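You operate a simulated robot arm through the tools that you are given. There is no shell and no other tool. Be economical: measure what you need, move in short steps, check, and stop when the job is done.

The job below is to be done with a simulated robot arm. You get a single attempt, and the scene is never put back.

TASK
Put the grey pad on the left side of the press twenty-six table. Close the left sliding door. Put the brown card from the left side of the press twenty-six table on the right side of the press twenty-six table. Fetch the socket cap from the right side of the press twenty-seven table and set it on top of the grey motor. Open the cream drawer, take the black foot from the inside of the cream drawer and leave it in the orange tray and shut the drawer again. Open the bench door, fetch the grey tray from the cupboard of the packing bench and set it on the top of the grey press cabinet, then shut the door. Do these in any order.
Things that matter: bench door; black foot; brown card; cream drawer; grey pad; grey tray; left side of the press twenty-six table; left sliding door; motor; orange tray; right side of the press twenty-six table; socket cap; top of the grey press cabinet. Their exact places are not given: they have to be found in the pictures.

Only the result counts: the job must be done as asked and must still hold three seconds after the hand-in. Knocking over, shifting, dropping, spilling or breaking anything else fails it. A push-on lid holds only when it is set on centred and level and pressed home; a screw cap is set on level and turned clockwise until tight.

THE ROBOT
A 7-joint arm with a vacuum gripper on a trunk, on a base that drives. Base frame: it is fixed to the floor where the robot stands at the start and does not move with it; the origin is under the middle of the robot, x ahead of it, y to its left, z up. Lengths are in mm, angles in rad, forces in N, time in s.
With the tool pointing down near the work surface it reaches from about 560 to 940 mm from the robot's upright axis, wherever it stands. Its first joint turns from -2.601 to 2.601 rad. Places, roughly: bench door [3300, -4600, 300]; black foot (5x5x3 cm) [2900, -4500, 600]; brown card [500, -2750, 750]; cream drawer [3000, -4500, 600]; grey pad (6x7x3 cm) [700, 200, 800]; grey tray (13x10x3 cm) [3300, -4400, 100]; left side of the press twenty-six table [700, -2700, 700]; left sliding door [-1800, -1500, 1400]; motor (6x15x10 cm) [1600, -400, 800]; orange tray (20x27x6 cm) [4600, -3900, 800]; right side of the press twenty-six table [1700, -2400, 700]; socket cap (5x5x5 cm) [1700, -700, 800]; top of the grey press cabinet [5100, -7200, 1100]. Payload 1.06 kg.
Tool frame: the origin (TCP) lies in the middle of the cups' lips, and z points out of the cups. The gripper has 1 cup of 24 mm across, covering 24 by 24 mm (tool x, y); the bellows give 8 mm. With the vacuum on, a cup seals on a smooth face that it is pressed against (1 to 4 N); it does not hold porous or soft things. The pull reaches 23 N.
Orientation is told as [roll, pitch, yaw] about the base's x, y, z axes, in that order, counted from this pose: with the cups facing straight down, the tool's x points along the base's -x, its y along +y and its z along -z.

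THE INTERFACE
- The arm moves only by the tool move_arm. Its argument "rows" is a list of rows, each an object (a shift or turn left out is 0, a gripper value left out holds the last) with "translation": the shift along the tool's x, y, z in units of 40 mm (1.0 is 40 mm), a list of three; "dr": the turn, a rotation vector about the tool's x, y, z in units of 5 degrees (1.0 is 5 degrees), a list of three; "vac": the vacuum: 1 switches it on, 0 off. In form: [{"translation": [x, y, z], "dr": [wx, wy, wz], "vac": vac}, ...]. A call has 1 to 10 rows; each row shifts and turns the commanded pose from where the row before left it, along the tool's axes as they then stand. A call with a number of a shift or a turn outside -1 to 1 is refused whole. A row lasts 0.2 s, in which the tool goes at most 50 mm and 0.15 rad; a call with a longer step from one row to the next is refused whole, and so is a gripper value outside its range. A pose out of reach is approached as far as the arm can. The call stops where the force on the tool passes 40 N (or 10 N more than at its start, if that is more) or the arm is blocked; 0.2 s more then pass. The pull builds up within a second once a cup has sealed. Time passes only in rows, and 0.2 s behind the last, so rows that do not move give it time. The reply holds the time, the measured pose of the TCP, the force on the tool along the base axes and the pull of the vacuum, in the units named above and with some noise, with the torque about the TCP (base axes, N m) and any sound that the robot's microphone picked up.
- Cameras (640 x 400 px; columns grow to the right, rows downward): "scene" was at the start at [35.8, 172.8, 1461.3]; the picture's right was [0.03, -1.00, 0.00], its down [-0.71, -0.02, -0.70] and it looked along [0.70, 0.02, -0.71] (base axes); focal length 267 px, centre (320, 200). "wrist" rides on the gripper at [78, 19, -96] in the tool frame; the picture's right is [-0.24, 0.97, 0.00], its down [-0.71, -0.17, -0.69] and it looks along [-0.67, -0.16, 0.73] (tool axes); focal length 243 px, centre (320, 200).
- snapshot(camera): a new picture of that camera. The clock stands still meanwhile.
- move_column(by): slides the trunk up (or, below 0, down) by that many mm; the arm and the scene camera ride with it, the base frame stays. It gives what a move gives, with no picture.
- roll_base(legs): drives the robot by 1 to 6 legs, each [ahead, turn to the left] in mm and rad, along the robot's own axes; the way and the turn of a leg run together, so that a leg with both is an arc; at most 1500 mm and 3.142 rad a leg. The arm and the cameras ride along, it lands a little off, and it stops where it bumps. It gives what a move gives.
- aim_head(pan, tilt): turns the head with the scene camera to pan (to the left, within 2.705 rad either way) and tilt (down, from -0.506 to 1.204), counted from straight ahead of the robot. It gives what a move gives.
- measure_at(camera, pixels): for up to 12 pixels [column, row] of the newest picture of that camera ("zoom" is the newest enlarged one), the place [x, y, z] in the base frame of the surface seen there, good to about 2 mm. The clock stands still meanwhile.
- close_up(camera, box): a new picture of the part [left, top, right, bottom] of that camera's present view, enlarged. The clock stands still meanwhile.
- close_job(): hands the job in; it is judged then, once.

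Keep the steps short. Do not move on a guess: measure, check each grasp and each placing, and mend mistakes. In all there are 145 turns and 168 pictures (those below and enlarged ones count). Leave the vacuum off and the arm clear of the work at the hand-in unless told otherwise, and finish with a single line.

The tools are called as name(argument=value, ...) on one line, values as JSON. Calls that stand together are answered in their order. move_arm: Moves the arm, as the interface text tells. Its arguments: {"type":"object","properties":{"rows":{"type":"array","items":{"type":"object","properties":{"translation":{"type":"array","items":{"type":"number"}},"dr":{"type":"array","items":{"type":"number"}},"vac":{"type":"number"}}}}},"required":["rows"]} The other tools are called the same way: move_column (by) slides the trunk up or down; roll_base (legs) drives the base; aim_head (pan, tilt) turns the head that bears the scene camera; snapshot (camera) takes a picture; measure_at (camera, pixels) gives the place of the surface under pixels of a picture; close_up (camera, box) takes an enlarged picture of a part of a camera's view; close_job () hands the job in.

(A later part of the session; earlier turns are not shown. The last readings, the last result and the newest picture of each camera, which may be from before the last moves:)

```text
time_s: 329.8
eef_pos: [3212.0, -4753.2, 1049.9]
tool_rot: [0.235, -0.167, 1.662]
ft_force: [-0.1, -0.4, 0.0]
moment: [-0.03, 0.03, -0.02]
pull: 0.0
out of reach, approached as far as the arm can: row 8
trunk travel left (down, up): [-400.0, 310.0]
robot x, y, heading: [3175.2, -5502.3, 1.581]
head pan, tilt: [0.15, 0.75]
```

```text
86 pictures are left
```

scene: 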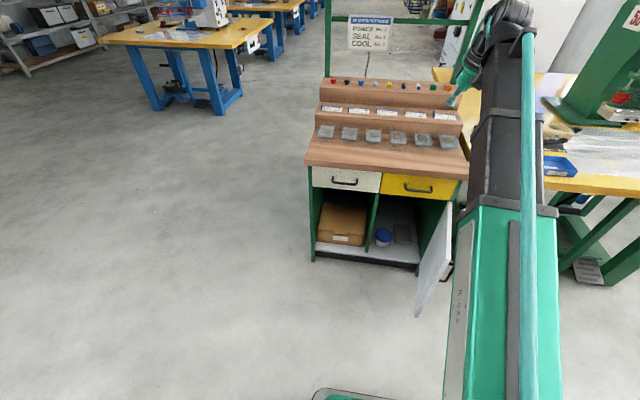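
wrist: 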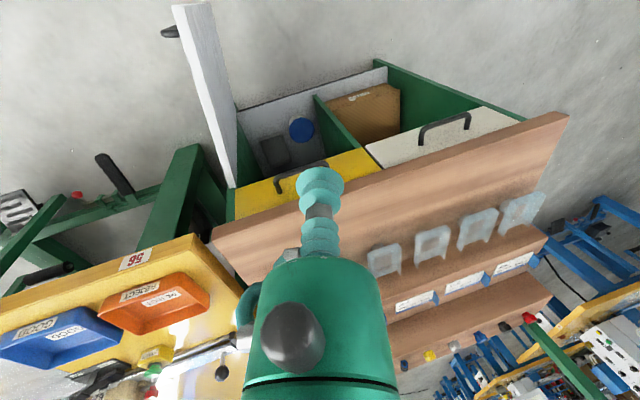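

My reading: wrist roll joint is at its limit (tool leaning 14° left). I unwind via horizontal-left, then face +y, then roll back, and check.

move_arm(rows=[{"dr": [-1, 0, 0]}, {"dr": [-1, 0, 0]}, {"dr": [-1, 0, 0]}, {"dr": [-1, 0, 0]}, {"dr": [-1, 0, 0]}, {"dr": [-1, 0, 0]}, {"dr": [-1, 0, 0]}, {"dr": [-1, 0, 0]}])

move_arm(rows=[{"dr": [-1, 0, 0]}, {"dr": [-1, 0, 0]}, {"dr": [-1, 0, 0]}, {"dr": [-1, 0, 0]}, {"dr": [-1, 0, 0]}, {"dr": [-1, 0, 0]}, {"dr": [-1, 0, 0]}])

move_arm(rows=[{"dr": [0, -1, 0]}, {"dr": [0, -1, 0]}, {"dr": [0, -1, 0]}, {"dr": [0, -1, 0]}, {"dr": [0, -1, 0]}, {"dr": [0, -1, 0]}, {"dr": [0, -1, 0]}, {"dr": [0, -1, 0]}])

snapshot(camera="scene")

```text
time_s: 330.2
eef_pos: [3215.9, -4751.0, 1049.4]
tool_rot: [0.294, -0.178, 1.674]
ft_force: [1.6, 8.6, -14.4]
moment: [0.54, 0.41, 0.33]
pull: 0.0
out of reach, approached as far as the arm can: row 2
trunk travel left (down, up): [-400.0, 310.0]
robot x, y, heading: [3173.0, -5506.2, 1.585]
head pan, tilt: [0.15, 0.75]
stopped in row 2: the force on the tool passed its limit at 66 N (the readings are from after the stop); the commanded pose is now the measured one
```

```text
time_s: 330.5
eef_pos: [3216.1, -4750.6, 1049.3]
tool_rot: [0.312, -0.189, 1.68]
ft_force: [1.6, 9.4, -13.6]
moment: [0.55, 0.5, 0.35]
pull: 0.0
trunk travel left (down, up): [-400.0, 310.0]
robot x, y, heading: [3173.5, -5507.6, 1.585]
head pan, tilt: [0.15, 0.75]
stopped in row 1: the force on the tool passed its limit at 67 N (the readings are from after the stop); the commanded pose is now the measured one
```

```text
time_s: 332.3
eef_pos: [3216.7, -4749.2, 1048.7]
tool_rot: [0.473, -0.838, 1.376]
ft_force: [0.5, 0.3, -0.6]
moment: [-0.01, -0.01, 0.04]
pull: 0.0
trunk travel left (down, up): [-400.0, 310.0]
robot x, y, heading: [3176.6, -5505.9, 1.585]
head pan, tilt: [0.15, 0.75]
```

```text
85 pictures are left
```

scene: 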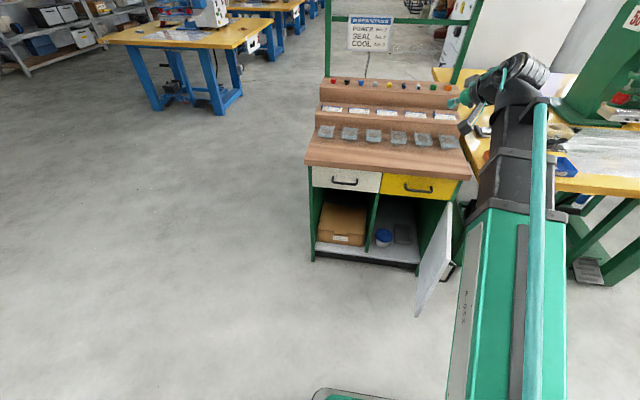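

measure_at(camera="scene", pixels=[[463, 100], [475, 92], [490, 80], [520, 70], [540, 70], [520, 100], [515, 150], [500, 200], [500, 230], [500, 300], [540, 120], [470, 122]])

close_up(camera="scene", box=[430, 30, 600, 240])

```text
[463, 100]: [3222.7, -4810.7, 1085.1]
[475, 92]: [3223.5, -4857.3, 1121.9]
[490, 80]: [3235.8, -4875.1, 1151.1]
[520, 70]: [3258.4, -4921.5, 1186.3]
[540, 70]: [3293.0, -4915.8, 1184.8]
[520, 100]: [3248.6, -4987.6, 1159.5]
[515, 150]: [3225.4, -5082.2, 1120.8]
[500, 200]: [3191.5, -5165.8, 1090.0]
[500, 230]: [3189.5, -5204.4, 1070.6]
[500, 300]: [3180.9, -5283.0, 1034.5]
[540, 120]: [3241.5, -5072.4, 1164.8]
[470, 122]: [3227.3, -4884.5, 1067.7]
```

```text
1.90 times, centred on (515, 135) of scene
```

zoom: 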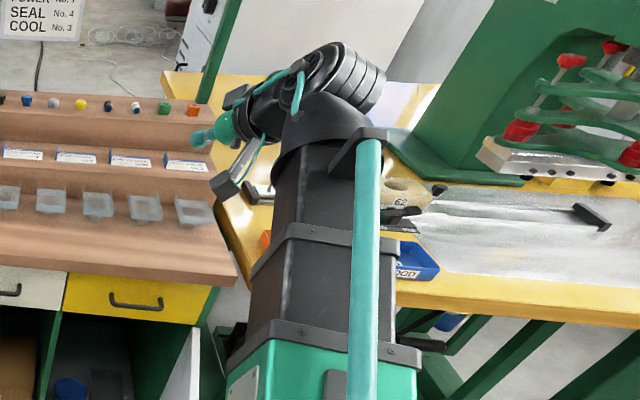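

The forearm rises forward and the gripper hangs from it; the tool now points freely forward-left-down. I level it along the shortest rotation (computed), half first.

move_arm(rows=[{"dr": [0.415, 0.985, 0.02]}, {"dr": [0.415, 0.985, 0.02]}, {"dr": [0.415, 0.985, 0.02]}, {"dr": [0.415, 0.985, 0.02]}, {"dr": [0.415, 0.985, 0.02]}])

```text
time_s: 333.5
eef_pos: [3252.0, -4752.3, 1041.2]
tool_rot: [0.216, -0.43, 1.541]
ft_force: [0.9, 0.8, 0.7]
moment: [-0.02, -0.02, 0.01]
pull: 0.0
out of reach, approached as far as the arm can: row 3, 4, 5
trunk travel left (down, up): [-400.0, 310.0]
robot x, y, heading: [3173.8, -5507.4, 1.586]
head pan, tilt: [0.15, 0.75]
```

move_arm(rows=[{"dr": [0, -1, 0]}, {"dr": [0, -1, 0]}, {"dr": [0, -1, 0]}, {"translation": [0, 0.9, 0]}, {"translation": [0, 0.9, 0]}, {"translation": [0, 0.9, 0]}, {"translation": [0, 0.9, 0]}, {"translation": [0, 0.9, 0]}, {"translation": [0, 0.9, 0]}])

snapshot(camera="scene")

```text
time_s: 335.5
eef_pos: [3220.3, -4763.9, 1037.4]
tool_rot: [0.222, -0.693, 1.517]
ft_force: [0.9, 0.9, -0.7]
moment: [0.0, 0.01, 0.0]
pull: 0.0
out of reach, approached as far as the arm can: row 1, 4, 5, 6, 7, 8, 9
trunk travel left (down, up): [-400.0, 310.0]
robot x, y, heading: [3175.7, -5503.9, 1.58]
head pan, tilt: [0.15, 0.75]
```

```text
83 pictures are left
```

scene: 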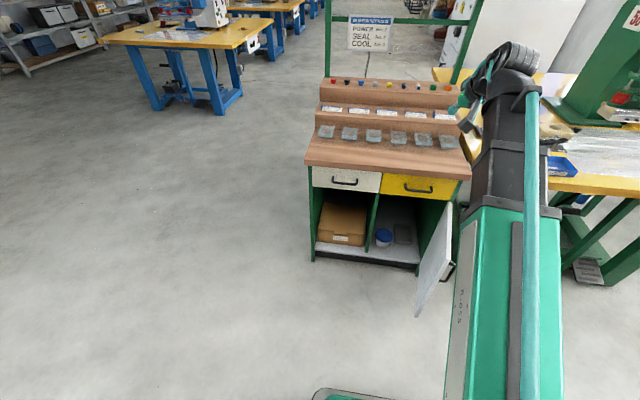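

Perhaps wrist bend limit at this height. I lower the TCP by about 200 mm (free space in front of the bench) and try to level there.

move_arm(rows=[{"translation": [0.575, -0.152, 0.675]}, {"translation": [0.575, -0.152, 0.675]}, {"translation": [0.575, -0.152, 0.675]}, {"translation": [0.575, -0.152, 0.675]}, {"translation": [0.575, -0.152, 0.675]}, {"translation": [0.575, -0.152, 0.675]}])

move_arm(rows=[{"dr": [0.3, 0.95, 0]}, {"dr": [0.3, 0.95, 0]}, {"dr": [0.3, 0.95, 0]}, {"dr": [0.3, 0.95, 0]}, {"dr": [0.3, 0.95, 0]}, {"dr": [0.3, 0.95, 0]}])

```text
time_s: 336.9
eef_pos: [3230.3, -4765.3, 818.2]
tool_rot: [0.225, -0.683, 1.476]
ft_force: [-0.2, -0.7, -0.3]
moment: [0.0, -0.01, 0.0]
pull: 0.1
out of reach, approached as far as the arm can: row 1
trunk travel left (down, up): [-400.0, 310.0]
robot x, y, heading: [3176.0, -5500.8, 1.58]
head pan, tilt: [0.15, 0.75]
```

```text
time_s: 338.3
eef_pos: [3284.7, -4775.2, 807.8]
tool_rot: [0.216, -0.314, 1.553]
ft_force: [0.3, -0.7, -0.1]
moment: [-0.01, 0.01, 0.0]
pull: 0.0
out of reach, approached as far as the arm can: row 1, 2, 3, 4, 5, 6
trunk travel left (down, up): [-400.0, 310.0]
robot x, y, heading: [3173.3, -5501.2, 1.582]
head pan, tilt: [0.15, 0.75]
```

I now think the wrist is on the flipped branch (roll joint near ±180°). Remedy: swing the tool to horizontal-left, then up-forward, then pitch down in the arm's plane. First: to horizontal left-forward.

move_arm(rows=[{"dr": [-0.555, -0.945, -0.62]}, {"dr": [-0.555, -0.945, -0.62]}, {"dr": [-0.555, -0.945, -0.62]}, {"dr": [-0.555, -0.945, -0.62]}, {"dr": [-0.555, -0.945, -0.62]}, {"dr": [-0.555, -0.945, -0.62]}, {"dr": [-0.555, -0.945, -0.62]}])

move_arm(rows=[{"dr": [-0.555, -0.945, -0.62]}, {"dr": [-0.555, -0.945, -0.62]}, {"dr": [-0.555, -0.945, -0.62]}, {"dr": [-0.555, -0.945, -0.62]}, {"dr": [-0.555, -0.945, -0.62]}, {"dr": [-0.555, -0.945, -0.62]}])

```text
time_s: 339.9
eef_pos: [3285.8, -4776.2, 809.1]
tool_rot: [0.366, -0.964, 1.812]
ft_force: [0.0, 0.3, 0.2]
moment: [0.01, 0.01, 0.02]
pull: 0.0
trunk travel left (down, up): [-400.0, 310.0]
robot x, y, heading: [3177.6, -5502.4, 1.579]
head pan, tilt: [0.15, 0.75]
```

```text
time_s: 341.3
eef_pos: [3287.0, -4775.6, 807.6]
tool_rot: [-0.383, -1.531, 2.871]
ft_force: [0.3, 0.2, -0.6]
moment: [-0.01, -0.02, -0.04]
pull: 0.0
trunk travel left (down, up): [-400.0, 310.0]
robot x, y, heading: [3175.5, -5505.3, 1.584]
head pan, tilt: [0.15, 0.75]
```

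move_arm(rows=[{"dr": [0, -1, 0]}, {"dr": [0, -1, 0]}, {"dr": [0, -1, 0]}, {"dr": [0, -1, 0]}, {"dr": [0, -1, 0]}, {"dr": [0, -1, 0]}, {"dr": [0, -1, 0]}])

move_arm(rows=[{"dr": [0.903, 0, -0.633]}, {"dr": [0.903, 0, -0.633]}, {"dr": [0.903, 0, -0.633]}, {"dr": [0.903, 0, -0.633]}, {"dr": [0.903, 0, -0.633]}, {"dr": [0.903, 0, -0.633]}])

move_arm(rows=[{"dr": [0.903, 0, -0.633]}, {"dr": [0.903, 0, -0.633]}, {"dr": [0.903, 0, -0.633]}, {"dr": [0.903, 0, -0.633]}, {"dr": [0.903, 0, -0.633]}])

snapshot(camera="scene")

```text
time_s: 342.9
eef_pos: [3285.7, -4776.4, 808.6]
tool_rot: [-3.115, -0.996, -0.674]
ft_force: [0.8, -0.9, 0.2]
moment: [0.03, 0.01, 0.0]
pull: 0.1
trunk travel left (down, up): [-400.0, 310.0]
robot x, y, heading: [3171.4, -5500.2, 1.586]
head pan, tilt: [0.15, 0.75]
```

```text
time_s: 344.3
eef_pos: [3286.3, -4776.0, 809.2]
tool_rot: [-3.082, -0.984, -1.283]
ft_force: [-0.2, -0.2, 0.4]
moment: [0.02, -0.02, -0.02]
pull: 0.0
trunk travel left (down, up): [-400.0, 310.0]
robot x, y, heading: [3175.2, -5506.1, 1.58]
head pan, tilt: [0.15, 0.75]
```

```text
time_s: 345.5
eef_pos: [3285.7, -4775.7, 808.5]
tool_rot: [-3.067, -0.965, -1.776]
ft_force: [0.3, 0.4, -1.4]
moment: [0.0, -0.01, -0.02]
pull: 0.0
trunk travel left (down, up): [-400.0, 310.0]
robot x, y, heading: [3173.7, -5505.1, 1.585]
head pan, tilt: [0.15, 0.75]
```

```text
82 pictures are left
```

scene: 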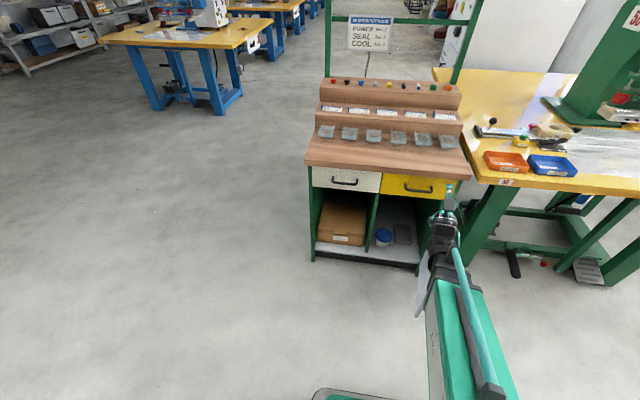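

The arm is back in its plain posture. Now pitch down in plane.

move_arm(rows=[{"dr": [0, 1, 0]}, {"dr": [0, 1, 0]}, {"dr": [0, 1, 0]}, {"dr": [0, 1, 0]}, {"dr": [0, 1, 0]}, {"dr": [0, 1, 0]}, {"dr": [0, 1, 0]}, {"dr": [0, 1, 0]}, {"dr": [0, 1, 0]}, {"dr": [0, 1, 0]}])

move_arm(rows=[{"dr": [0, 1, 0]}, {"dr": [0, 1, 0]}, {"dr": [0, 1, 0]}, {"dr": [0, 1, 0]}, {"dr": [0, 1, 0]}, {"dr": [0, 1, 0]}, {"dr": [0, 1, 0]}, {"dr": [0, 1, 0]}])

move_arm(rows=[{"dr": [0, 1, 0]}, {"dr": [0, 1, 0]}, {"dr": [0, 1, 0]}, {"dr": [0, 1, 0]}, {"dr": [0, 1, 0]}, {"dr": [0, 1, 0]}])

```text
time_s: 347.7
eef_pos: [3286.4, -4774.9, 807.1]
tool_rot: [-0.202, -1.356, 1.613]
ft_force: [0.1, -0.4, -0.1]
moment: [0.04, 0.04, 0.01]
pull: 0.1
out of reach, approached as far as the arm can: row 9
trunk travel left (down, up): [-400.0, 310.0]
robot x, y, heading: [3174.0, -5501.1, 1.585]
head pan, tilt: [0.15, 0.75]
```

```text
time_s: 349.5
eef_pos: [3284.4, -4775.5, 807.9]
tool_rot: [-0.054, -0.66, 1.448]
ft_force: [0.2, 0.4, 0.3]
moment: [-0.03, 0.02, -0.02]
pull: 0.0
trunk travel left (down, up): [-400.0, 310.0]
robot x, y, heading: [3178.8, -5505.3, 1.582]
head pan, tilt: [0.15, 0.75]
```

```text
time_s: 350.9
eef_pos: [3285.6, -4775.2, 807.9]
tool_rot: [-0.042, -0.139, 1.42]
ft_force: [0.4, 0.2, 0.4]
moment: [0.03, 0.0, -0.02]
pull: 0.0
trunk travel left (down, up): [-400.0, 310.0]
robot x, y, heading: [3172.6, -5503.9, 1.584]
head pan, tilt: [0.15, 0.75]
```

The wrist is back to normal. Level it exactly, raise the trunk, and shift the robot left to x≈3050 so the arm can enter the cupboard away from the door.

move_arm(rows=[{"dr": [-0.48, 0.8, 0]}, {"dr": [0, 0.8, 0]}, {"dr": [0, 0, -0.93]}, {"dr": [0, 0, -0.93]}])

move_column(by=200)

roll_base(legs=[[0, 0.5], [260, 0], [0, -0.512], [-290, 0]])

```text
time_s: 351.9
eef_pos: [3285.5, -4776.1, 807.8]
tool_rot: [-0.001, 0.001, 1.582]
ft_force: [-0.1, 0.3, 0.4]
moment: [0.02, -0.02, 0.02]
pull: 0.1
trunk travel left (down, up): [-400.0, 310.0]
robot x, y, heading: [3176.5, -5505.5, 1.588]
head pan, tilt: [0.15, 0.75]
```

```text
time_s: 354.1
eef_pos: [3284.8, -4776.6, 1008.4]
tool_rot: [0.0, 0.002, 1.581]
ft_force: [1.2, 0.1, 0.3]
moment: [-0.03, 0.0, 0.01]
pull: 0.0
trunk travel left (down, up): [-600.0, 110.0]
robot x, y, heading: [3175.4, -5505.0, 1.583]
head pan, tilt: [0.15, 0.75]
```

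```text
time_s: 360.4
eef_pos: [3166.6, -4843.7, 1008.8]
tool_rot: [-0.001, -0.002, 1.568]
ft_force: [0.4, 0.0, 0.0]
moment: [-0.04, 0.03, 0.0]
pull: 0.1
trunk travel left (down, up): [-600.0, 110.0]
robot x, y, heading: [3049.3, -5569.1, 1.567]
head pan, tilt: [0.15, 0.75]
```

move_arm(rows=[{"translation": [-0.65, -0.79, 0]}, {"translation": [-0.65, -0.79, 0]}, {"translation": [-0.65, -0.79, 0]}, {"translation": [-0.65, -0.79, 0]}])

move_column(by=-400)

snapshot(camera="scene")

snapshot(camera="wrist")

```text
time_s: 361.4
eef_pos: [3295.1, -4738.8, 1006.4]
tool_rot: [-0.001, 0.001, 1.567]
ft_force: [0.1, 0.4, -0.3]
moment: [0.0, 0.0, 0.03]
pull: 0.0
trunk travel left (down, up): [-600.0, 110.0]
robot x, y, heading: [3044.6, -5567.9, 1.567]
head pan, tilt: [0.15, 0.75]
```

```text
time_s: 365.2
eef_pos: [3294.0, -4739.3, 606.0]
tool_rot: [-0.002, 0.0, 1.567]
ft_force: [0.2, -0.3, -0.7]
moment: [-0.04, 0.05, 0.03]
pull: 0.0
trunk travel left (down, up): [-200.0, 510.0]
robot x, y, heading: [3049.9, -5572.7, 1.571]
head pan, tilt: [0.15, 0.75]
```

```text
81 pictures are left
```

scene: 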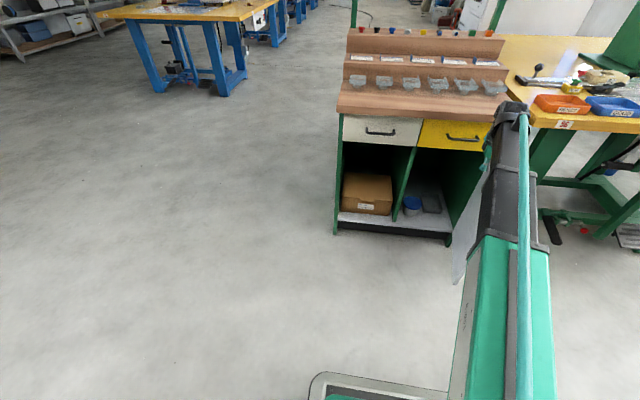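

```text
80 pictures are left
```

wrist: 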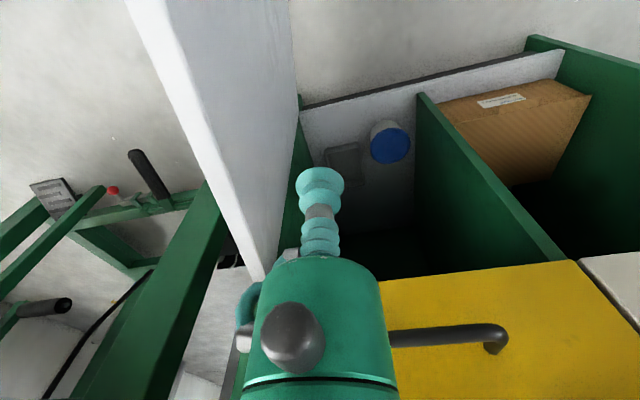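

measure_at(camera="scene", pixels=[[515, 108], [515, 140], [510, 180], [505, 220], [500, 260], [488, 150], [485, 165], [490, 200]])

measure_at(camera="wrist", pixels=[[240, 60], [200, 100], [150, 30], [255, 270], [343, 160], [350, 150], [390, 145]])

```text
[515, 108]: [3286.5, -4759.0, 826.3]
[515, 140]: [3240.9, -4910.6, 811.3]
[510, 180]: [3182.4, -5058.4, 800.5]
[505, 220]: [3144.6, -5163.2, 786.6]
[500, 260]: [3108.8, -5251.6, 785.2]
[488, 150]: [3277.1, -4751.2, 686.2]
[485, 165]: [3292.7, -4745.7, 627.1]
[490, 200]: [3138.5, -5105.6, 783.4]
```

```text
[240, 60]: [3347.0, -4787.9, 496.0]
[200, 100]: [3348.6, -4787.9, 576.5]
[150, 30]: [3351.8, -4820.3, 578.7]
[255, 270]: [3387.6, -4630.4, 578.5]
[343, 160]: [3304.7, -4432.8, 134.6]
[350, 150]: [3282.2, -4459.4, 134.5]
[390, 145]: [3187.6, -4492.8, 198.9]
```

Wrist top is only 220 mm above the TCP, so a vertical tool fits. Lower to z≈230 in front of the cupboard.

move_column(by=-200)

move_arm(rows=[{"translation": [0, 0, 0.9]}, {"translation": [0, 0, 0.9]}, {"translation": [0, 0, 0.9]}, {"translation": [0, 0, 0.9]}, {"translation": [0, 0, 0.8]}])

snapshot(camera="wrist")

snapshot(camera="scene")

```text
time_s: 367.4
eef_pos: [3293.6, -4739.6, 406.3]
tool_rot: [-0.004, -0.001, 1.565]
ft_force: [-0.1, 0.8, 0.5]
moment: [0.03, 0.03, -0.01]
pull: 0.0
trunk travel left (down, up): [0.0, 710.0]
robot x, y, heading: [3046.0, -5568.9, 1.57]
head pan, tilt: [0.15, 0.75]
```

```text
time_s: 368.6
eef_pos: [3293.2, -4739.3, 229.0]
tool_rot: [-0.001, 0.0, 1.568]
ft_force: [-0.2, -0.1, -0.3]
moment: [-0.05, -0.02, -0.04]
pull: 0.2
trunk travel left (down, up): [0.0, 710.0]
robot x, y, heading: [3046.9, -5566.6, 1.572]
head pan, tilt: [0.15, 0.75]
```

```text
79 pictures are left
```

wrist: 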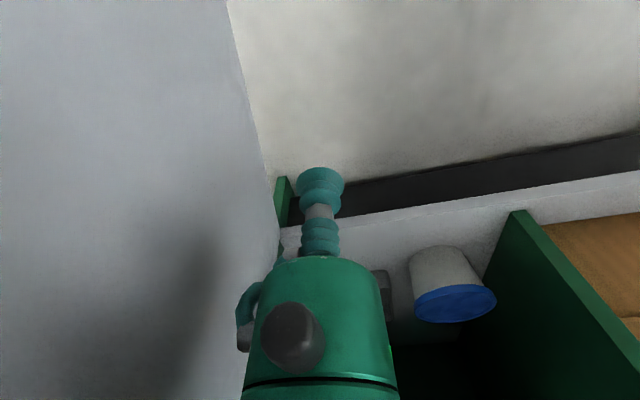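

```text
78 pictures are left
```

scene: 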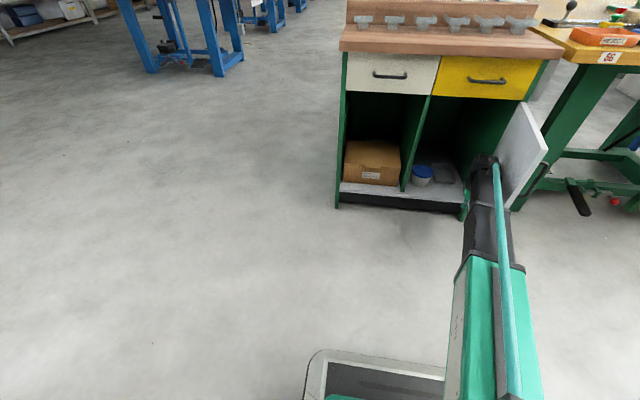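

measure_at(camera="scene", pixels=[[487, 162], [485, 190], [488, 230], [480, 280], [505, 175], [440, 172], [420, 165]])

close_up(camera="scene", box=[380, 80, 560, 240])

```text
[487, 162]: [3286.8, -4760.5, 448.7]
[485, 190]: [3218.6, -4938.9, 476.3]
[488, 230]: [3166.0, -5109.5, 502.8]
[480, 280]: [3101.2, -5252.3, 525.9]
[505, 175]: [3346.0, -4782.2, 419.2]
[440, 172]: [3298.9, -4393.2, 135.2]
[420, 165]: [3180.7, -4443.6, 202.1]
```

```text
2.50 times, centred on (470, 160) of scene
```

zoom: 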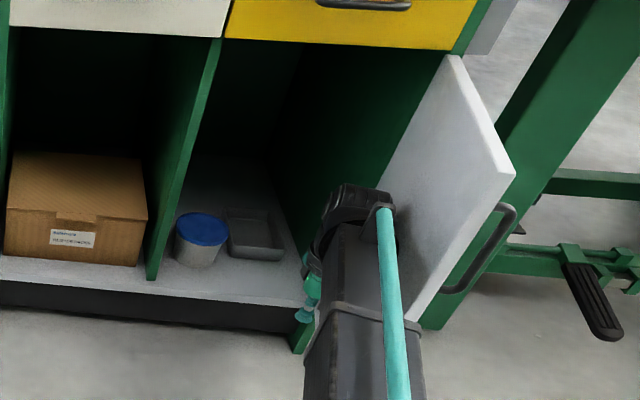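

Clearance to the drawer underside is good. Drive forward into the cupboard, in two legs.

roll_base(legs=[[160, 0]])

roll_base(legs=[[155, 0]])

snapshot(camera="wrist")

snapshot(camera="scene")

```text
time_s: 370.1
eef_pos: [3293.3, -4577.0, 230.1]
tool_rot: [-0.002, 0.0, 1.57]
ft_force: [-0.2, -0.1, 0.9]
moment: [-0.02, 0.01, -0.01]
pull: 0.1
trunk travel left (down, up): [0.0, 710.0]
robot x, y, heading: [3052.9, -5405.5, 1.568]
head pan, tilt: [0.15, 0.75]
```

```text
time_s: 371.4
eef_pos: [3294.2, -4422.3, 229.2]
tool_rot: [-0.003, 0.002, 1.57]
ft_force: [0.3, -0.2, -1.0]
moment: [-0.02, -0.02, -0.01]
pull: 0.1
trunk travel left (down, up): [0.0, 710.0]
robot x, y, heading: [3048.3, -5251.6, 1.574]
head pan, tilt: [0.15, 0.75]
```

```text
76 pictures are left
```

wrist: 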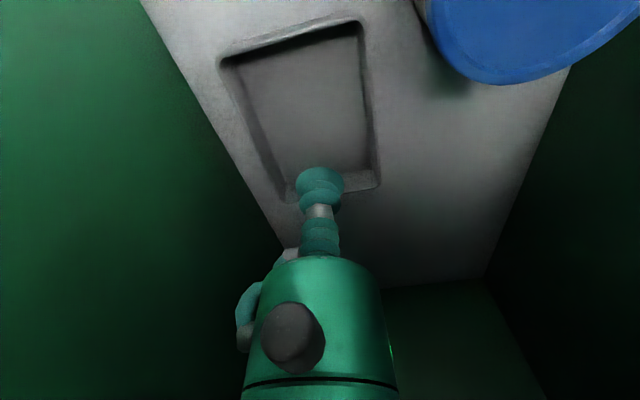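

```text
75 pictures are left
```

scene: 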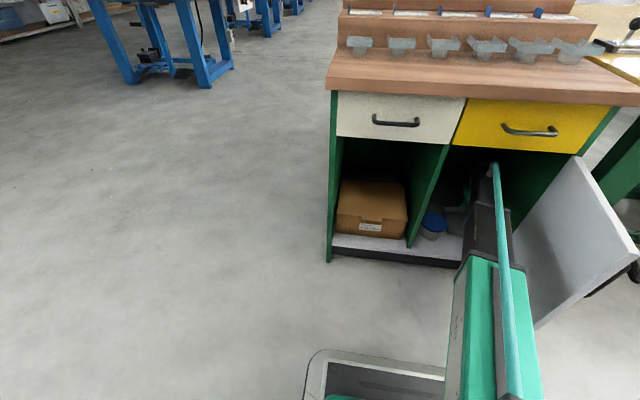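

Inside without contact. Measure the tray's inner floor here.

measure_at(camera="wrist", pixels=[[225, 60], [360, 22], [378, 185], [285, 200], [310, 110], [245, 75], [355, 45], [365, 165], [295, 165]])

```text
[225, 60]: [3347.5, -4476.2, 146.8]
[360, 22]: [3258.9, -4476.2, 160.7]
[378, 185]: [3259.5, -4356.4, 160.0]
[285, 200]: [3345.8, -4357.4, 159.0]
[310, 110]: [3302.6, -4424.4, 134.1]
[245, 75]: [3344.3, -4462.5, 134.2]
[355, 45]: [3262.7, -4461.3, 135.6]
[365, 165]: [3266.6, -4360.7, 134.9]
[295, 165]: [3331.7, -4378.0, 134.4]
```

move_arm(rows=[{"translation": [-0.1, -0.22, 0.5], "vac": 1}, {"translation": [0, 0, 0.7]}, {"translation": [0, 0, 0.7]}, {"translation": [0, 0, 0.3]}, {"translation": [0, 0, 0.12]}, {"translation": [0, 0, 0.1]}, {}, {}, {}])

```text
time_s: 373.4
eef_pos: [3302.8, -4416.7, 134.3]
tool_rot: [-0.002, -0.001, 1.568]
ft_force: [-1.3, -1.0, 3.8]
moment: [-0.03, 0.03, -0.01]
pull: 23.0
trunk travel left (down, up): [0.0, 710.0]
robot x, y, heading: [3049.2, -5251.1, 1.568]
head pan, tilt: [0.15, 0.75]
```

Sealed. Lift to z≈250 and look.

move_arm(rows=[{"translation": [0, 0, -0.4]}, {"translation": [0, 0, -0.8]}, {"translation": [0, 0, -0.8]}, {"translation": [0, 0, -0.8]}])

snapshot(camera="wrist")

```text
time_s: 374.4
eef_pos: [3303.2, -4419.5, 243.8]
tool_rot: [-0.002, 0.001, 1.569]
ft_force: [0.1, 0.6, -1.3]
moment: [0.0, 0.01, 0.04]
pull: 22.7
trunk travel left (down, up): [0.0, 710.0]
robot x, y, heading: [3047.9, -5255.5, 1.57]
head pan, tilt: [0.15, 0.75]
```

```text
74 pictures are left
```

wrist: 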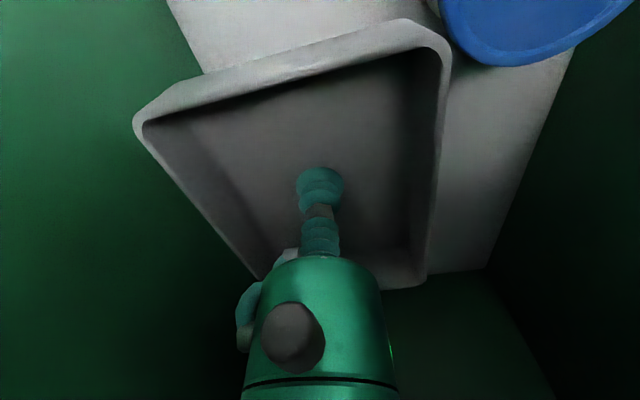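

Held. Shift 30 mm left (above the pot's lid level) to clear the door, then back out.

move_arm(rows=[{"translation": [0, 0.8, -0.1]}])

roll_base(legs=[[-200, 0], [-250, 0]])

snapshot(camera="scene")

```text
time_s: 374.8
eef_pos: [3272.5, -4419.6, 247.1]
tool_rot: [-0.001, 0.002, 1.569]
ft_force: [0.4, 0.6, -0.7]
moment: [-0.03, 0.01, -0.02]
pull: 22.9
trunk travel left (down, up): [0.0, 710.0]
robot x, y, heading: [3045.0, -5252.9, 1.57]
head pan, tilt: [0.15, 0.75]
```

```text
time_s: 377.9
eef_pos: [3269.4, -4866.0, 247.5]
tool_rot: [-0.002, -0.001, 1.572]
ft_force: [-0.3, 0.1, -0.7]
moment: [-0.01, 0.0, 0.02]
pull: 22.9
trunk travel left (down, up): [0.0, 710.0]
robot x, y, heading: [3045.5, -5700.8, 1.575]
head pan, tilt: [0.15, 0.75]
```

```text
73 pictures are left
```

scene: 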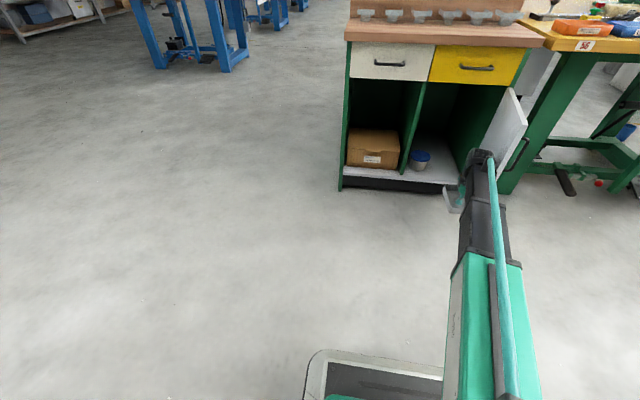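

The tray is out. Raise the trunk fully, pull the arm in, then drive toward the grey press cabinet.

move_column(by=400)

move_column(by=300)

move_arm(rows=[{"translation": [0.9, 0.4, 0]}, {"translation": [0.9, 0.4, 0]}, {"translation": [0.9, 0.4, 0]}, {"translation": [0.9, 0.4, 0]}, {"translation": [0.9, 0.4, 0]}])

roll_base(legs=[[0, -1.907], [1300, 0]])

aim_head(pan=0, tilt=0.5)

snapshot(camera="scene")

aim_head(pan=-0.9, tilt=0.5)

snapshot(camera="scene")

```text
time_s: 381.7
eef_pos: [3268.4, -4866.1, 648.8]
tool_rot: [-0.001, 0.002, 1.571]
ft_force: [0.2, -0.4, -0.4]
moment: [0.0, -0.01, -0.05]
pull: 22.6
trunk travel left (down, up): [-400.0, 310.0]
robot x, y, heading: [3047.1, -5695.0, 1.573]
head pan, tilt: [0.15, 0.75]
```

```text
time_s: 384.7
eef_pos: [3267.8, -4866.9, 947.6]
tool_rot: [-0.001, 0.002, 1.572]
ft_force: [-0.2, -0.2, -1.5]
moment: [0.0, -0.02, -0.03]
pull: 23.2
trunk travel left (down, up): [-700.0, 10.0]
robot x, y, heading: [3046.0, -5698.1, 1.575]
head pan, tilt: [0.15, 0.75]
```

```text
time_s: 385.9
eef_pos: [3187.2, -5046.5, 947.5]
tool_rot: [-0.001, 0.001, 1.571]
ft_force: [0.1, 1.0, 0.2]
moment: [0.02, -0.02, -0.01]
pull: 22.5
trunk travel left (down, up): [-700.0, 10.0]
robot x, y, heading: [3044.7, -5699.1, 1.574]
head pan, tilt: [0.15, 0.75]
```

```text
time_s: 397.0
eef_pos: [4873.7, -6433.2, 947.5]
tool_rot: [-0.003, 0.002, -0.307]
ft_force: [1.1, 0.1, -1.2]
moment: [0.03, 0.01, 0.0]
pull: 22.8
trunk travel left (down, up): [-700.0, 10.0]
robot x, y, heading: [4291.3, -6103.7, -0.311]
head pan, tilt: [0.15, 0.75]
```

```text
time_s: 397.8
eef_pos: [4873.7, -6434.6, 947.0]
tool_rot: [-0.001, -0.002, -0.307]
ft_force: [0.1, -0.1, -0.6]
moment: [0.01, 0.02, -0.01]
pull: 23.3
trunk travel left (down, up): [-700.0, 10.0]
robot x, y, heading: [4294.4, -6100.2, -0.311]
head pan, tilt: [0.0, 0.499]
```

```text
72 pictures are left
```

scene: 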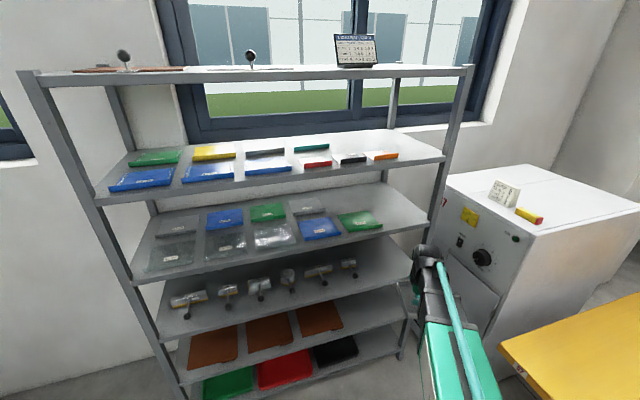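

```text
time_s: 399.0
eef_pos: [4872.5, -6433.4, 947.6]
tool_rot: [-0.002, 0.0, -0.307]
ft_force: [-0.6, 0.4, -0.4]
moment: [-0.03, 0.04, 0.02]
pull: 23.2
trunk travel left (down, up): [-700.0, 10.0]
robot x, y, heading: [4292.7, -6101.6, -0.306]
head pan, tilt: [-0.901, 0.499]
```

```text
71 pictures are left
```

scene: 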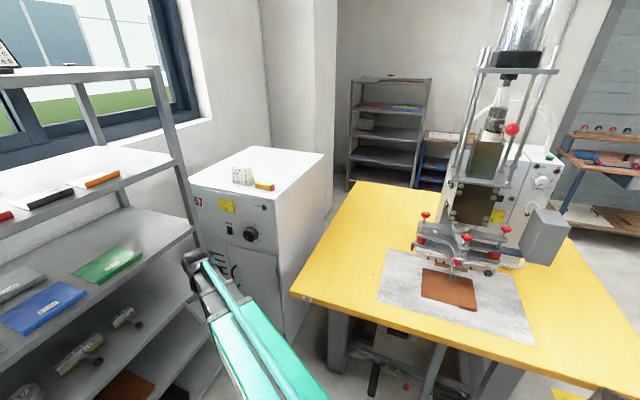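

measure_at(camera="scene", pixels=[[195, 184], [280, 200], [322, 156], [245, 152], [243, 178], [265, 188], [285, 168], [270, 165], [200, 200], [305, 165], [180, 190], [295, 290]])

```text
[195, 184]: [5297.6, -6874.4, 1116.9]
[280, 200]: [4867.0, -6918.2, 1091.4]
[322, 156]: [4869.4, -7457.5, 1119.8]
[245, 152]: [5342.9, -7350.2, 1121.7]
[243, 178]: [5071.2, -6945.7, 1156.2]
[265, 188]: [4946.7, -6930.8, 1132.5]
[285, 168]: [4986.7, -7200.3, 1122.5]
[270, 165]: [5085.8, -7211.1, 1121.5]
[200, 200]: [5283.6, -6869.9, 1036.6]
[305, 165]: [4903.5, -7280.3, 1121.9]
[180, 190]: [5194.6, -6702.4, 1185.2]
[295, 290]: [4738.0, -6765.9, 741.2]
```

Cabinet top: z 1121, x 4867–5300, y −6870…−7460, with a tag and a pen near its front edge. I'll raise the tray to 1230 and drive to about (4600,−6350).

move_arm(rows=[{"translation": [0, 0, -0.9]}, {"translation": [0, 0, -0.9]}, {"translation": [0, 0, -0.9]}, {"translation": [0, 0, -0.9]}, {"translation": [0, 0, -0.9]}, {"translation": [0, 0, -0.9]}, {"translation": [0, 0, -0.9]}, {"translation": [0, 0, -0.8]}])

roll_base(legs=[[0, -0.37], [395, 0], [0, -0.43]])

aim_head(pan=0.1, tilt=0.6)

snapshot(camera="scene")

snapshot(camera="wrist")

```text
time_s: 400.8
eef_pos: [4876.5, -6432.8, 1231.4]
tool_rot: [-0.002, 0.001, -0.308]
ft_force: [-0.4, -1.1, -0.3]
moment: [0.02, -0.02, 0.01]
pull: 22.6
trunk travel left (down, up): [-700.0, 10.0]
robot x, y, heading: [4293.6, -6096.4, -0.303]
head pan, tilt: [-0.901, 0.499]
```

```text
time_s: 405.6
eef_pos: [4778.3, -6985.1, 1230.6]
tool_rot: [-0.002, 0.0, -1.093]
ft_force: [-0.2, -0.4, -0.5]
moment: [0.03, 0.01, -0.04]
pull: 23.1
trunk travel left (down, up): [-700.0, 10.0]
robot x, y, heading: [4598.9, -6339.5, -1.09]
head pan, tilt: [-0.901, 0.499]
```

```text
time_s: 406.9
eef_pos: [4776.9, -6985.1, 1231.8]
tool_rot: [-0.002, 0.0, -1.093]
ft_force: [0.1, 0.1, -0.4]
moment: [0.01, -0.02, -0.02]
pull: 22.4
trunk travel left (down, up): [-700.0, 10.0]
robot x, y, heading: [4604.0, -6338.9, -1.092]
head pan, tilt: [0.099, 0.6]
```

```text
70 pictures are left
```

scene: 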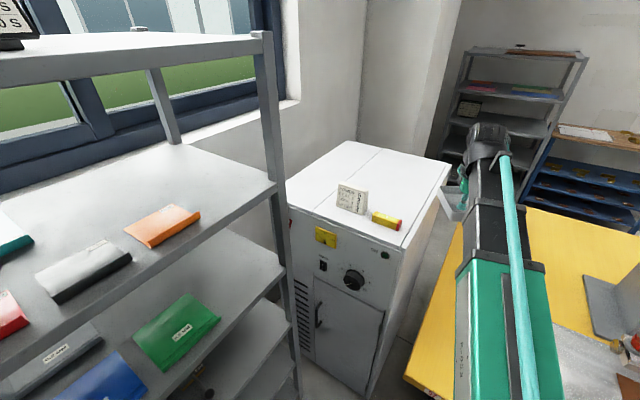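

```text
69 pictures are left
```

wrist: 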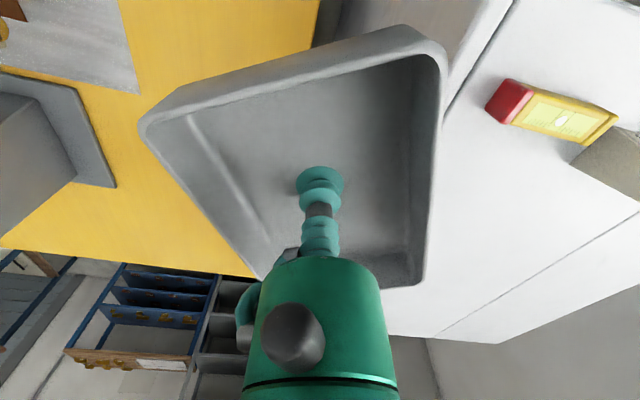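

move_arm(rows=[{"translation": [-0.805, 0.512, 0]}, {"translation": [-0.805, 0.512, 0]}, {"translation": [-0.805, 0.512, 0]}, {"translation": [-0.805, 0.512, 0]}, {"translation": [-0.805, 0.512, 0]}, {"translation": [-0.805, 0.512, 0]}])

move_arm(rows=[{"translation": [0, 0, 0.8]}, {"translation": [0, 0, 0.5]}])

snapshot(camera="wrist")

snapshot(camera="scene")

```text
time_s: 408.2
eef_pos: [4979.2, -7097.8, 1229.2]
tool_rot: [-0.002, 0.001, -1.091]
ft_force: [-0.5, -0.5, -1.4]
moment: [0.05, -0.02, -0.01]
pull: 23.1
trunk travel left (down, up): [-700.0, 10.0]
robot x, y, heading: [4600.9, -6340.5, -1.091]
head pan, tilt: [0.099, 0.6]
```

```text
time_s: 408.9
eef_pos: [4976.3, -7099.3, 1176.7]
tool_rot: [-0.001, 0.001, -1.091]
ft_force: [0.6, -0.6, -0.8]
moment: [0.02, -0.03, -0.01]
pull: 23.0
trunk travel left (down, up): [-700.0, 10.0]
robot x, y, heading: [4600.7, -6338.9, -1.096]
head pan, tilt: [0.099, 0.6]
```

```text
68 pictures are left
```

wrist: 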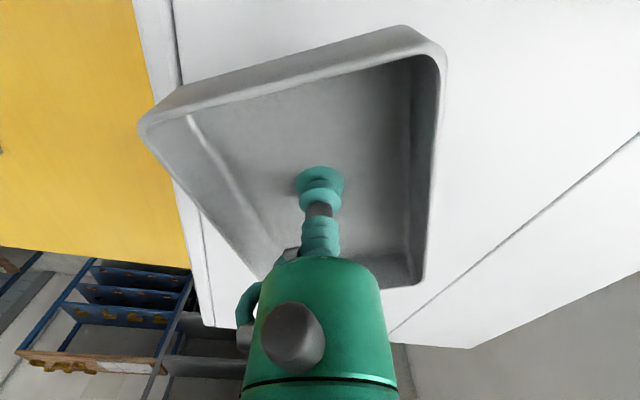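

```text
67 pictures are left
```

scene: 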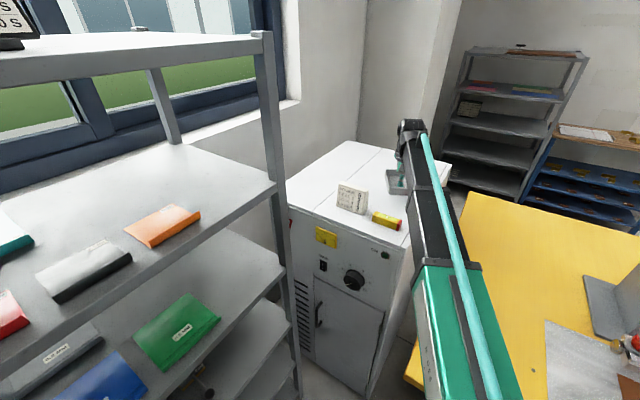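

move_arm(rows=[{"translation": [0, 0, 0.6]}, {"translation": [0, 0, 0.4]}, {"translation": [0, 0, 0.15]}, {"translation": [0, 0, 0.1]}, {}])

```text
time_s: 410.1
eef_pos: [4976.7, -7100.4, 1128.2]
tool_rot: [-0.001, 0.0, -1.093]
ft_force: [0.6, 0.1, -1.0]
moment: [0.02, 0.01, 0.01]
pull: 22.7
trunk travel left (down, up): [-700.0, 10.0]
robot x, y, heading: [4605.5, -6341.7, -1.091]
head pan, tilt: [0.099, 0.6]
```

move_arm(rows=[{"translation": [0, 0, 0.06]}, {"translation": [0, 0, 0.05]}, {"translation": [0, 0, 0.04]}, {}])

```text
time_s: 411.1
eef_pos: [4975.5, -7100.5, 1123.1]
tool_rot: [-0.001, -0.002, -1.094]
ft_force: [2.4, -4.8, 15.5]
moment: [0.02, 0.01, 0.03]
pull: 23.4
trunk travel left (down, up): [-700.0, 10.0]
robot x, y, heading: [4603.2, -6340.6, -1.093]
head pan, tilt: [0.099, 0.6]
```

Contact. Ease off, release, rise and retract.

move_arm(rows=[{"translation": [0, 0, -0.05]}, {"vac": 0}, {}, {}, {}, {"translation": [0, 0, -0.3]}, {"translation": [0, 0, -0.9]}, {"translation": [0, 0, -0.9]}, {"translation": [0.9, 0, 0]}, {"translation": [0.9, 0, 0]}])

move_arm(rows=[{"translation": [0.9, -0.4, 0]}, {"translation": [0.9, -0.4, 0]}, {"translation": [0.9, -0.4, 0]}, {"translation": [0.9, -0.4, 0]}])

snapshot(camera="scene")

```text
time_s: 413.2
eef_pos: [4941.1, -7038.2, 1209.3]
tool_rot: [-0.002, -0.001, -1.094]
ft_force: [0.9, -0.6, 0.0]
moment: [-0.02, 0.02, -0.01]
pull: 0.1
trunk travel left (down, up): [-700.0, 10.0]
robot x, y, heading: [4600.6, -6337.6, -1.093]
head pan, tilt: [0.099, 0.6]
```

```text
time_s: 414.2
eef_pos: [4820.5, -6934.8, 1209.0]
tool_rot: [-0.002, 0.001, -1.092]
ft_force: [0.4, 0.4, 1.1]
moment: [0.01, 0.04, 0.03]
pull: 0.0
trunk travel left (down, up): [-700.0, 10.0]
robot x, y, heading: [4597.8, -6341.3, -1.088]
head pan, tilt: [0.099, 0.6]
```

```text
66 pictures are left
```

scene: 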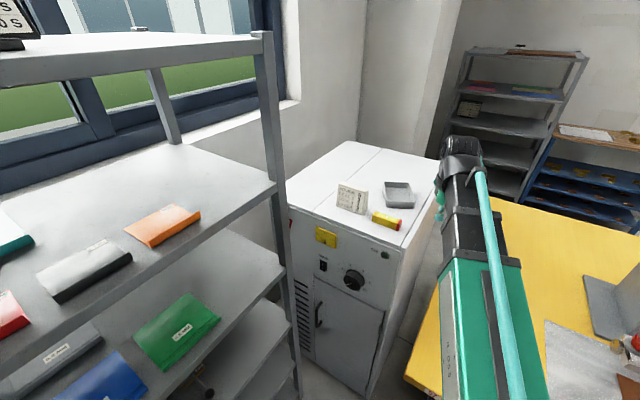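

The tray stands on the cabinet. Next: close the bench door. Back out and drive to about (3400,−5450), facing the bench.

roll_base(legs=[[-600, 0], [0, -2.419], [991, 0], [0, -1.201]])

move_column(by=-400)

aim_head(pan=0.15, tilt=0.75)

snapshot(camera="scene")

```text
time_s: 431.0
eef_pos: [3514.7, -4801.6, 1208.4]
tool_rot: [-0.003, 0.001, 1.56]
ft_force: [-0.1, -0.1, -0.1]
moment: [-0.04, 0.0, 0.03]
pull: 0.2
trunk travel left (down, up): [-700.0, 10.0]
robot x, y, heading: [3430.9, -5432.5, 1.566]
head pan, tilt: [0.099, 0.6]
```

```text
time_s: 434.9
eef_pos: [3515.2, -4802.7, 809.0]
tool_rot: [-0.003, 0.001, 1.559]
ft_force: [-0.1, -0.3, 0.5]
moment: [0.01, 0.01, 0.01]
pull: 0.1
trunk travel left (down, up): [-300.0, 410.0]
robot x, y, heading: [3433.2, -5432.2, 1.563]
head pan, tilt: [0.099, 0.6]
```

```text
time_s: 435.6
eef_pos: [3515.0, -4801.7, 807.6]
tool_rot: [-0.001, 0.003, 1.56]
ft_force: [1.2, -0.1, 0.4]
moment: [0.05, -0.01, 0.0]
pull: 0.0
trunk travel left (down, up): [-300.0, 410.0]
robot x, y, heading: [3428.4, -5433.8, 1.563]
head pan, tilt: [0.15, 0.75]
```

```text
65 pictures are left
```

scene: 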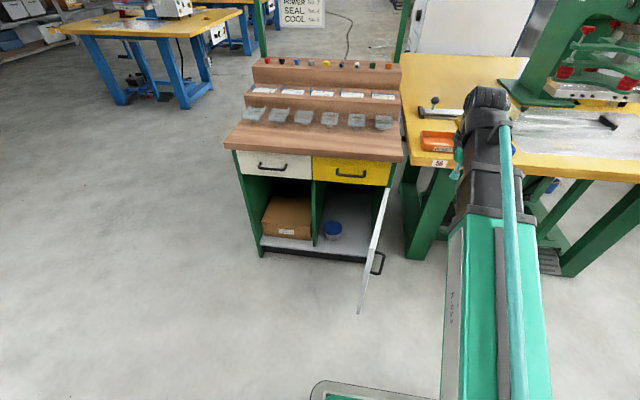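

move_column(by=-300)

move_arm(rows=[{"translation": [0, 0, 0.9]}, {"translation": [0, 0, 0.9]}, {"translation": [0, 0, 0.9]}, {"translation": [0, 0, 0.9]}, {"translation": [0, 0, 0.9]}, {"translation": [0, 0, 0.8]}])

snapshot(camera="scene")

snapshot(camera="wrist")

```text
time_s: 438.6
eef_pos: [3514.8, -4802.8, 507.9]
tool_rot: [-0.003, 0.002, 1.561]
ft_force: [0.0, -0.3, 0.6]
moment: [0.01, -0.04, -0.04]
pull: 0.1
trunk travel left (down, up): [0.0, 710.0]
robot x, y, heading: [3433.4, -5430.7, 1.56]
head pan, tilt: [0.15, 0.75]
```

```text
time_s: 439.9
eef_pos: [3515.6, -4802.2, 296.5]
tool_rot: [-0.003, -0.001, 1.56]
ft_force: [0.0, 0.0, 0.5]
moment: [0.0, 0.03, 0.0]
pull: 0.1
trunk travel left (down, up): [0.0, 710.0]
robot x, y, heading: [3425.8, -5429.7, 1.56]
head pan, tilt: [0.15, 0.75]
```

```text
64 pictures are left
```

scene: 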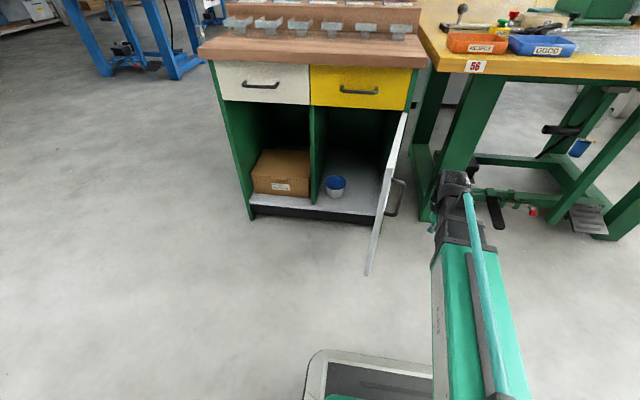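

```text
63 pictures are left
```

wrist: 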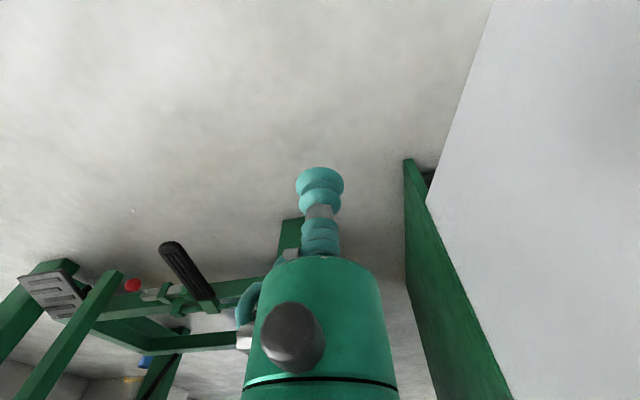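

Now sweep the gripper's side toward −x against the door's outer face.

move_arm(rows=[{"translation": [0, 0.7, 0]}, {"translation": [0, 0.7, 0]}, {"translation": [0, 0.7, 0]}, {"translation": [0, 0.7, 0]}, {"translation": [0, 0.7, 0]}, {"translation": [0, 0.7, 0]}, {"translation": [0, 0.6, 0]}])

snapshot(camera="scene")

```text
time_s: 441.6
eef_pos: [3324.3, -4800.1, 295.1]
tool_rot: [-0.002, 0.001, 1.56]
ft_force: [0.2, 0.0, 0.4]
moment: [0.01, 0.0, -0.03]
pull: 0.1
trunk travel left (down, up): [0.0, 710.0]
robot x, y, heading: [3426.4, -5433.9, 1.563]
head pan, tilt: [0.15, 0.75]
```

```text
62 pictures are left
```

scene: 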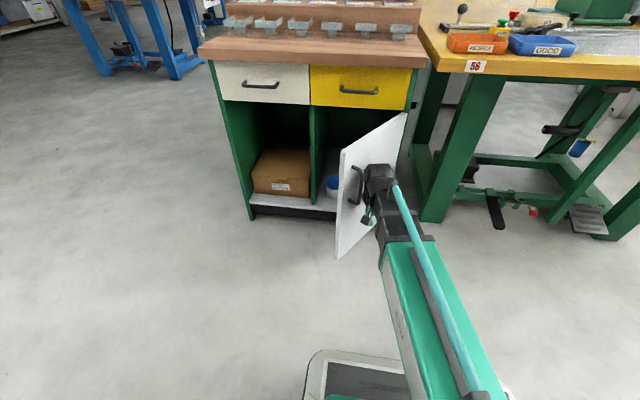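

The door swings. Continue along the arc.

move_arm(rows=[{"translation": [-0.35, 0.9, 0]}, {"translation": [-0.35, 0.9, 0]}, {"translation": [-0.9, 0.3, 0]}, {"translation": [-0.9, 0.1, 0]}])

snapshot(camera="scene")

```text
time_s: 442.6
eef_pos: [3236.5, -4699.6, 297.6]
tool_rot: [-0.001, 0.001, 1.559]
ft_force: [0.8, 0.4, -0.1]
moment: [0.05, -0.02, 0.0]
pull: 0.1
trunk travel left (down, up): [0.0, 710.0]
robot x, y, heading: [3430.8, -5434.8, 1.561]
head pan, tilt: [0.15, 0.75]
```

```text
61 pictures are left
```

scene: 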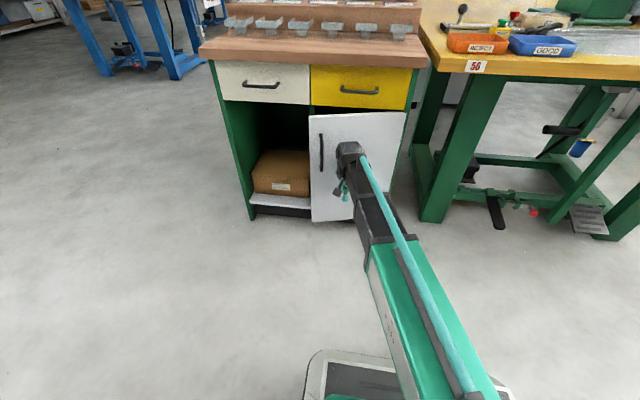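

Nearly shut. Push in +y gently.

move_arm(rows=[{"translation": [-0.5, 0, 0]}, {"translation": [-0.4, 0, 0]}, {"translation": [-0.3, 0, 0]}, {"translation": [-0.2, 0, 0]}, {"translation": [-0.2, 0, 0]}, {"translation": [-0.1, 0, 0]}, {"translation": [-0.1, 0, 0]}])

close_up(camera="scene", box=[290, 60, 430, 230])

```text
time_s: 444.1
eef_pos: [3237.2, -4629.9, 295.2]
tool_rot: [-0.001, 0.004, 1.563]
ft_force: [1.5, -22.8, 1.9]
moment: [2.05, 0.15, 0.33]
pull: 0.0
trunk travel left (down, up): [0.0, 710.0]
robot x, y, heading: [3430.4, -5433.3, 1.56]
head pan, tilt: [0.15, 0.75]
```

```text
2.35 times, centred on (360, 145) of scene
```

zoom: 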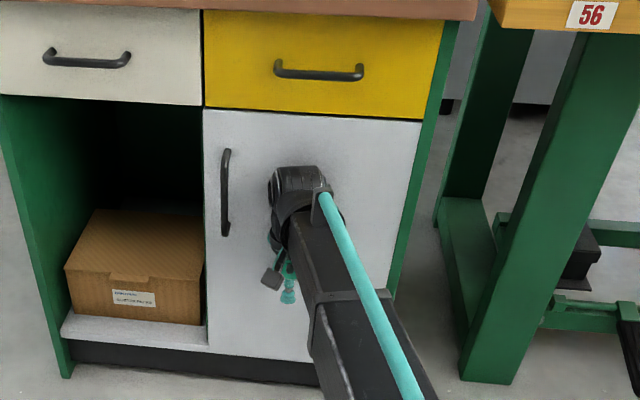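

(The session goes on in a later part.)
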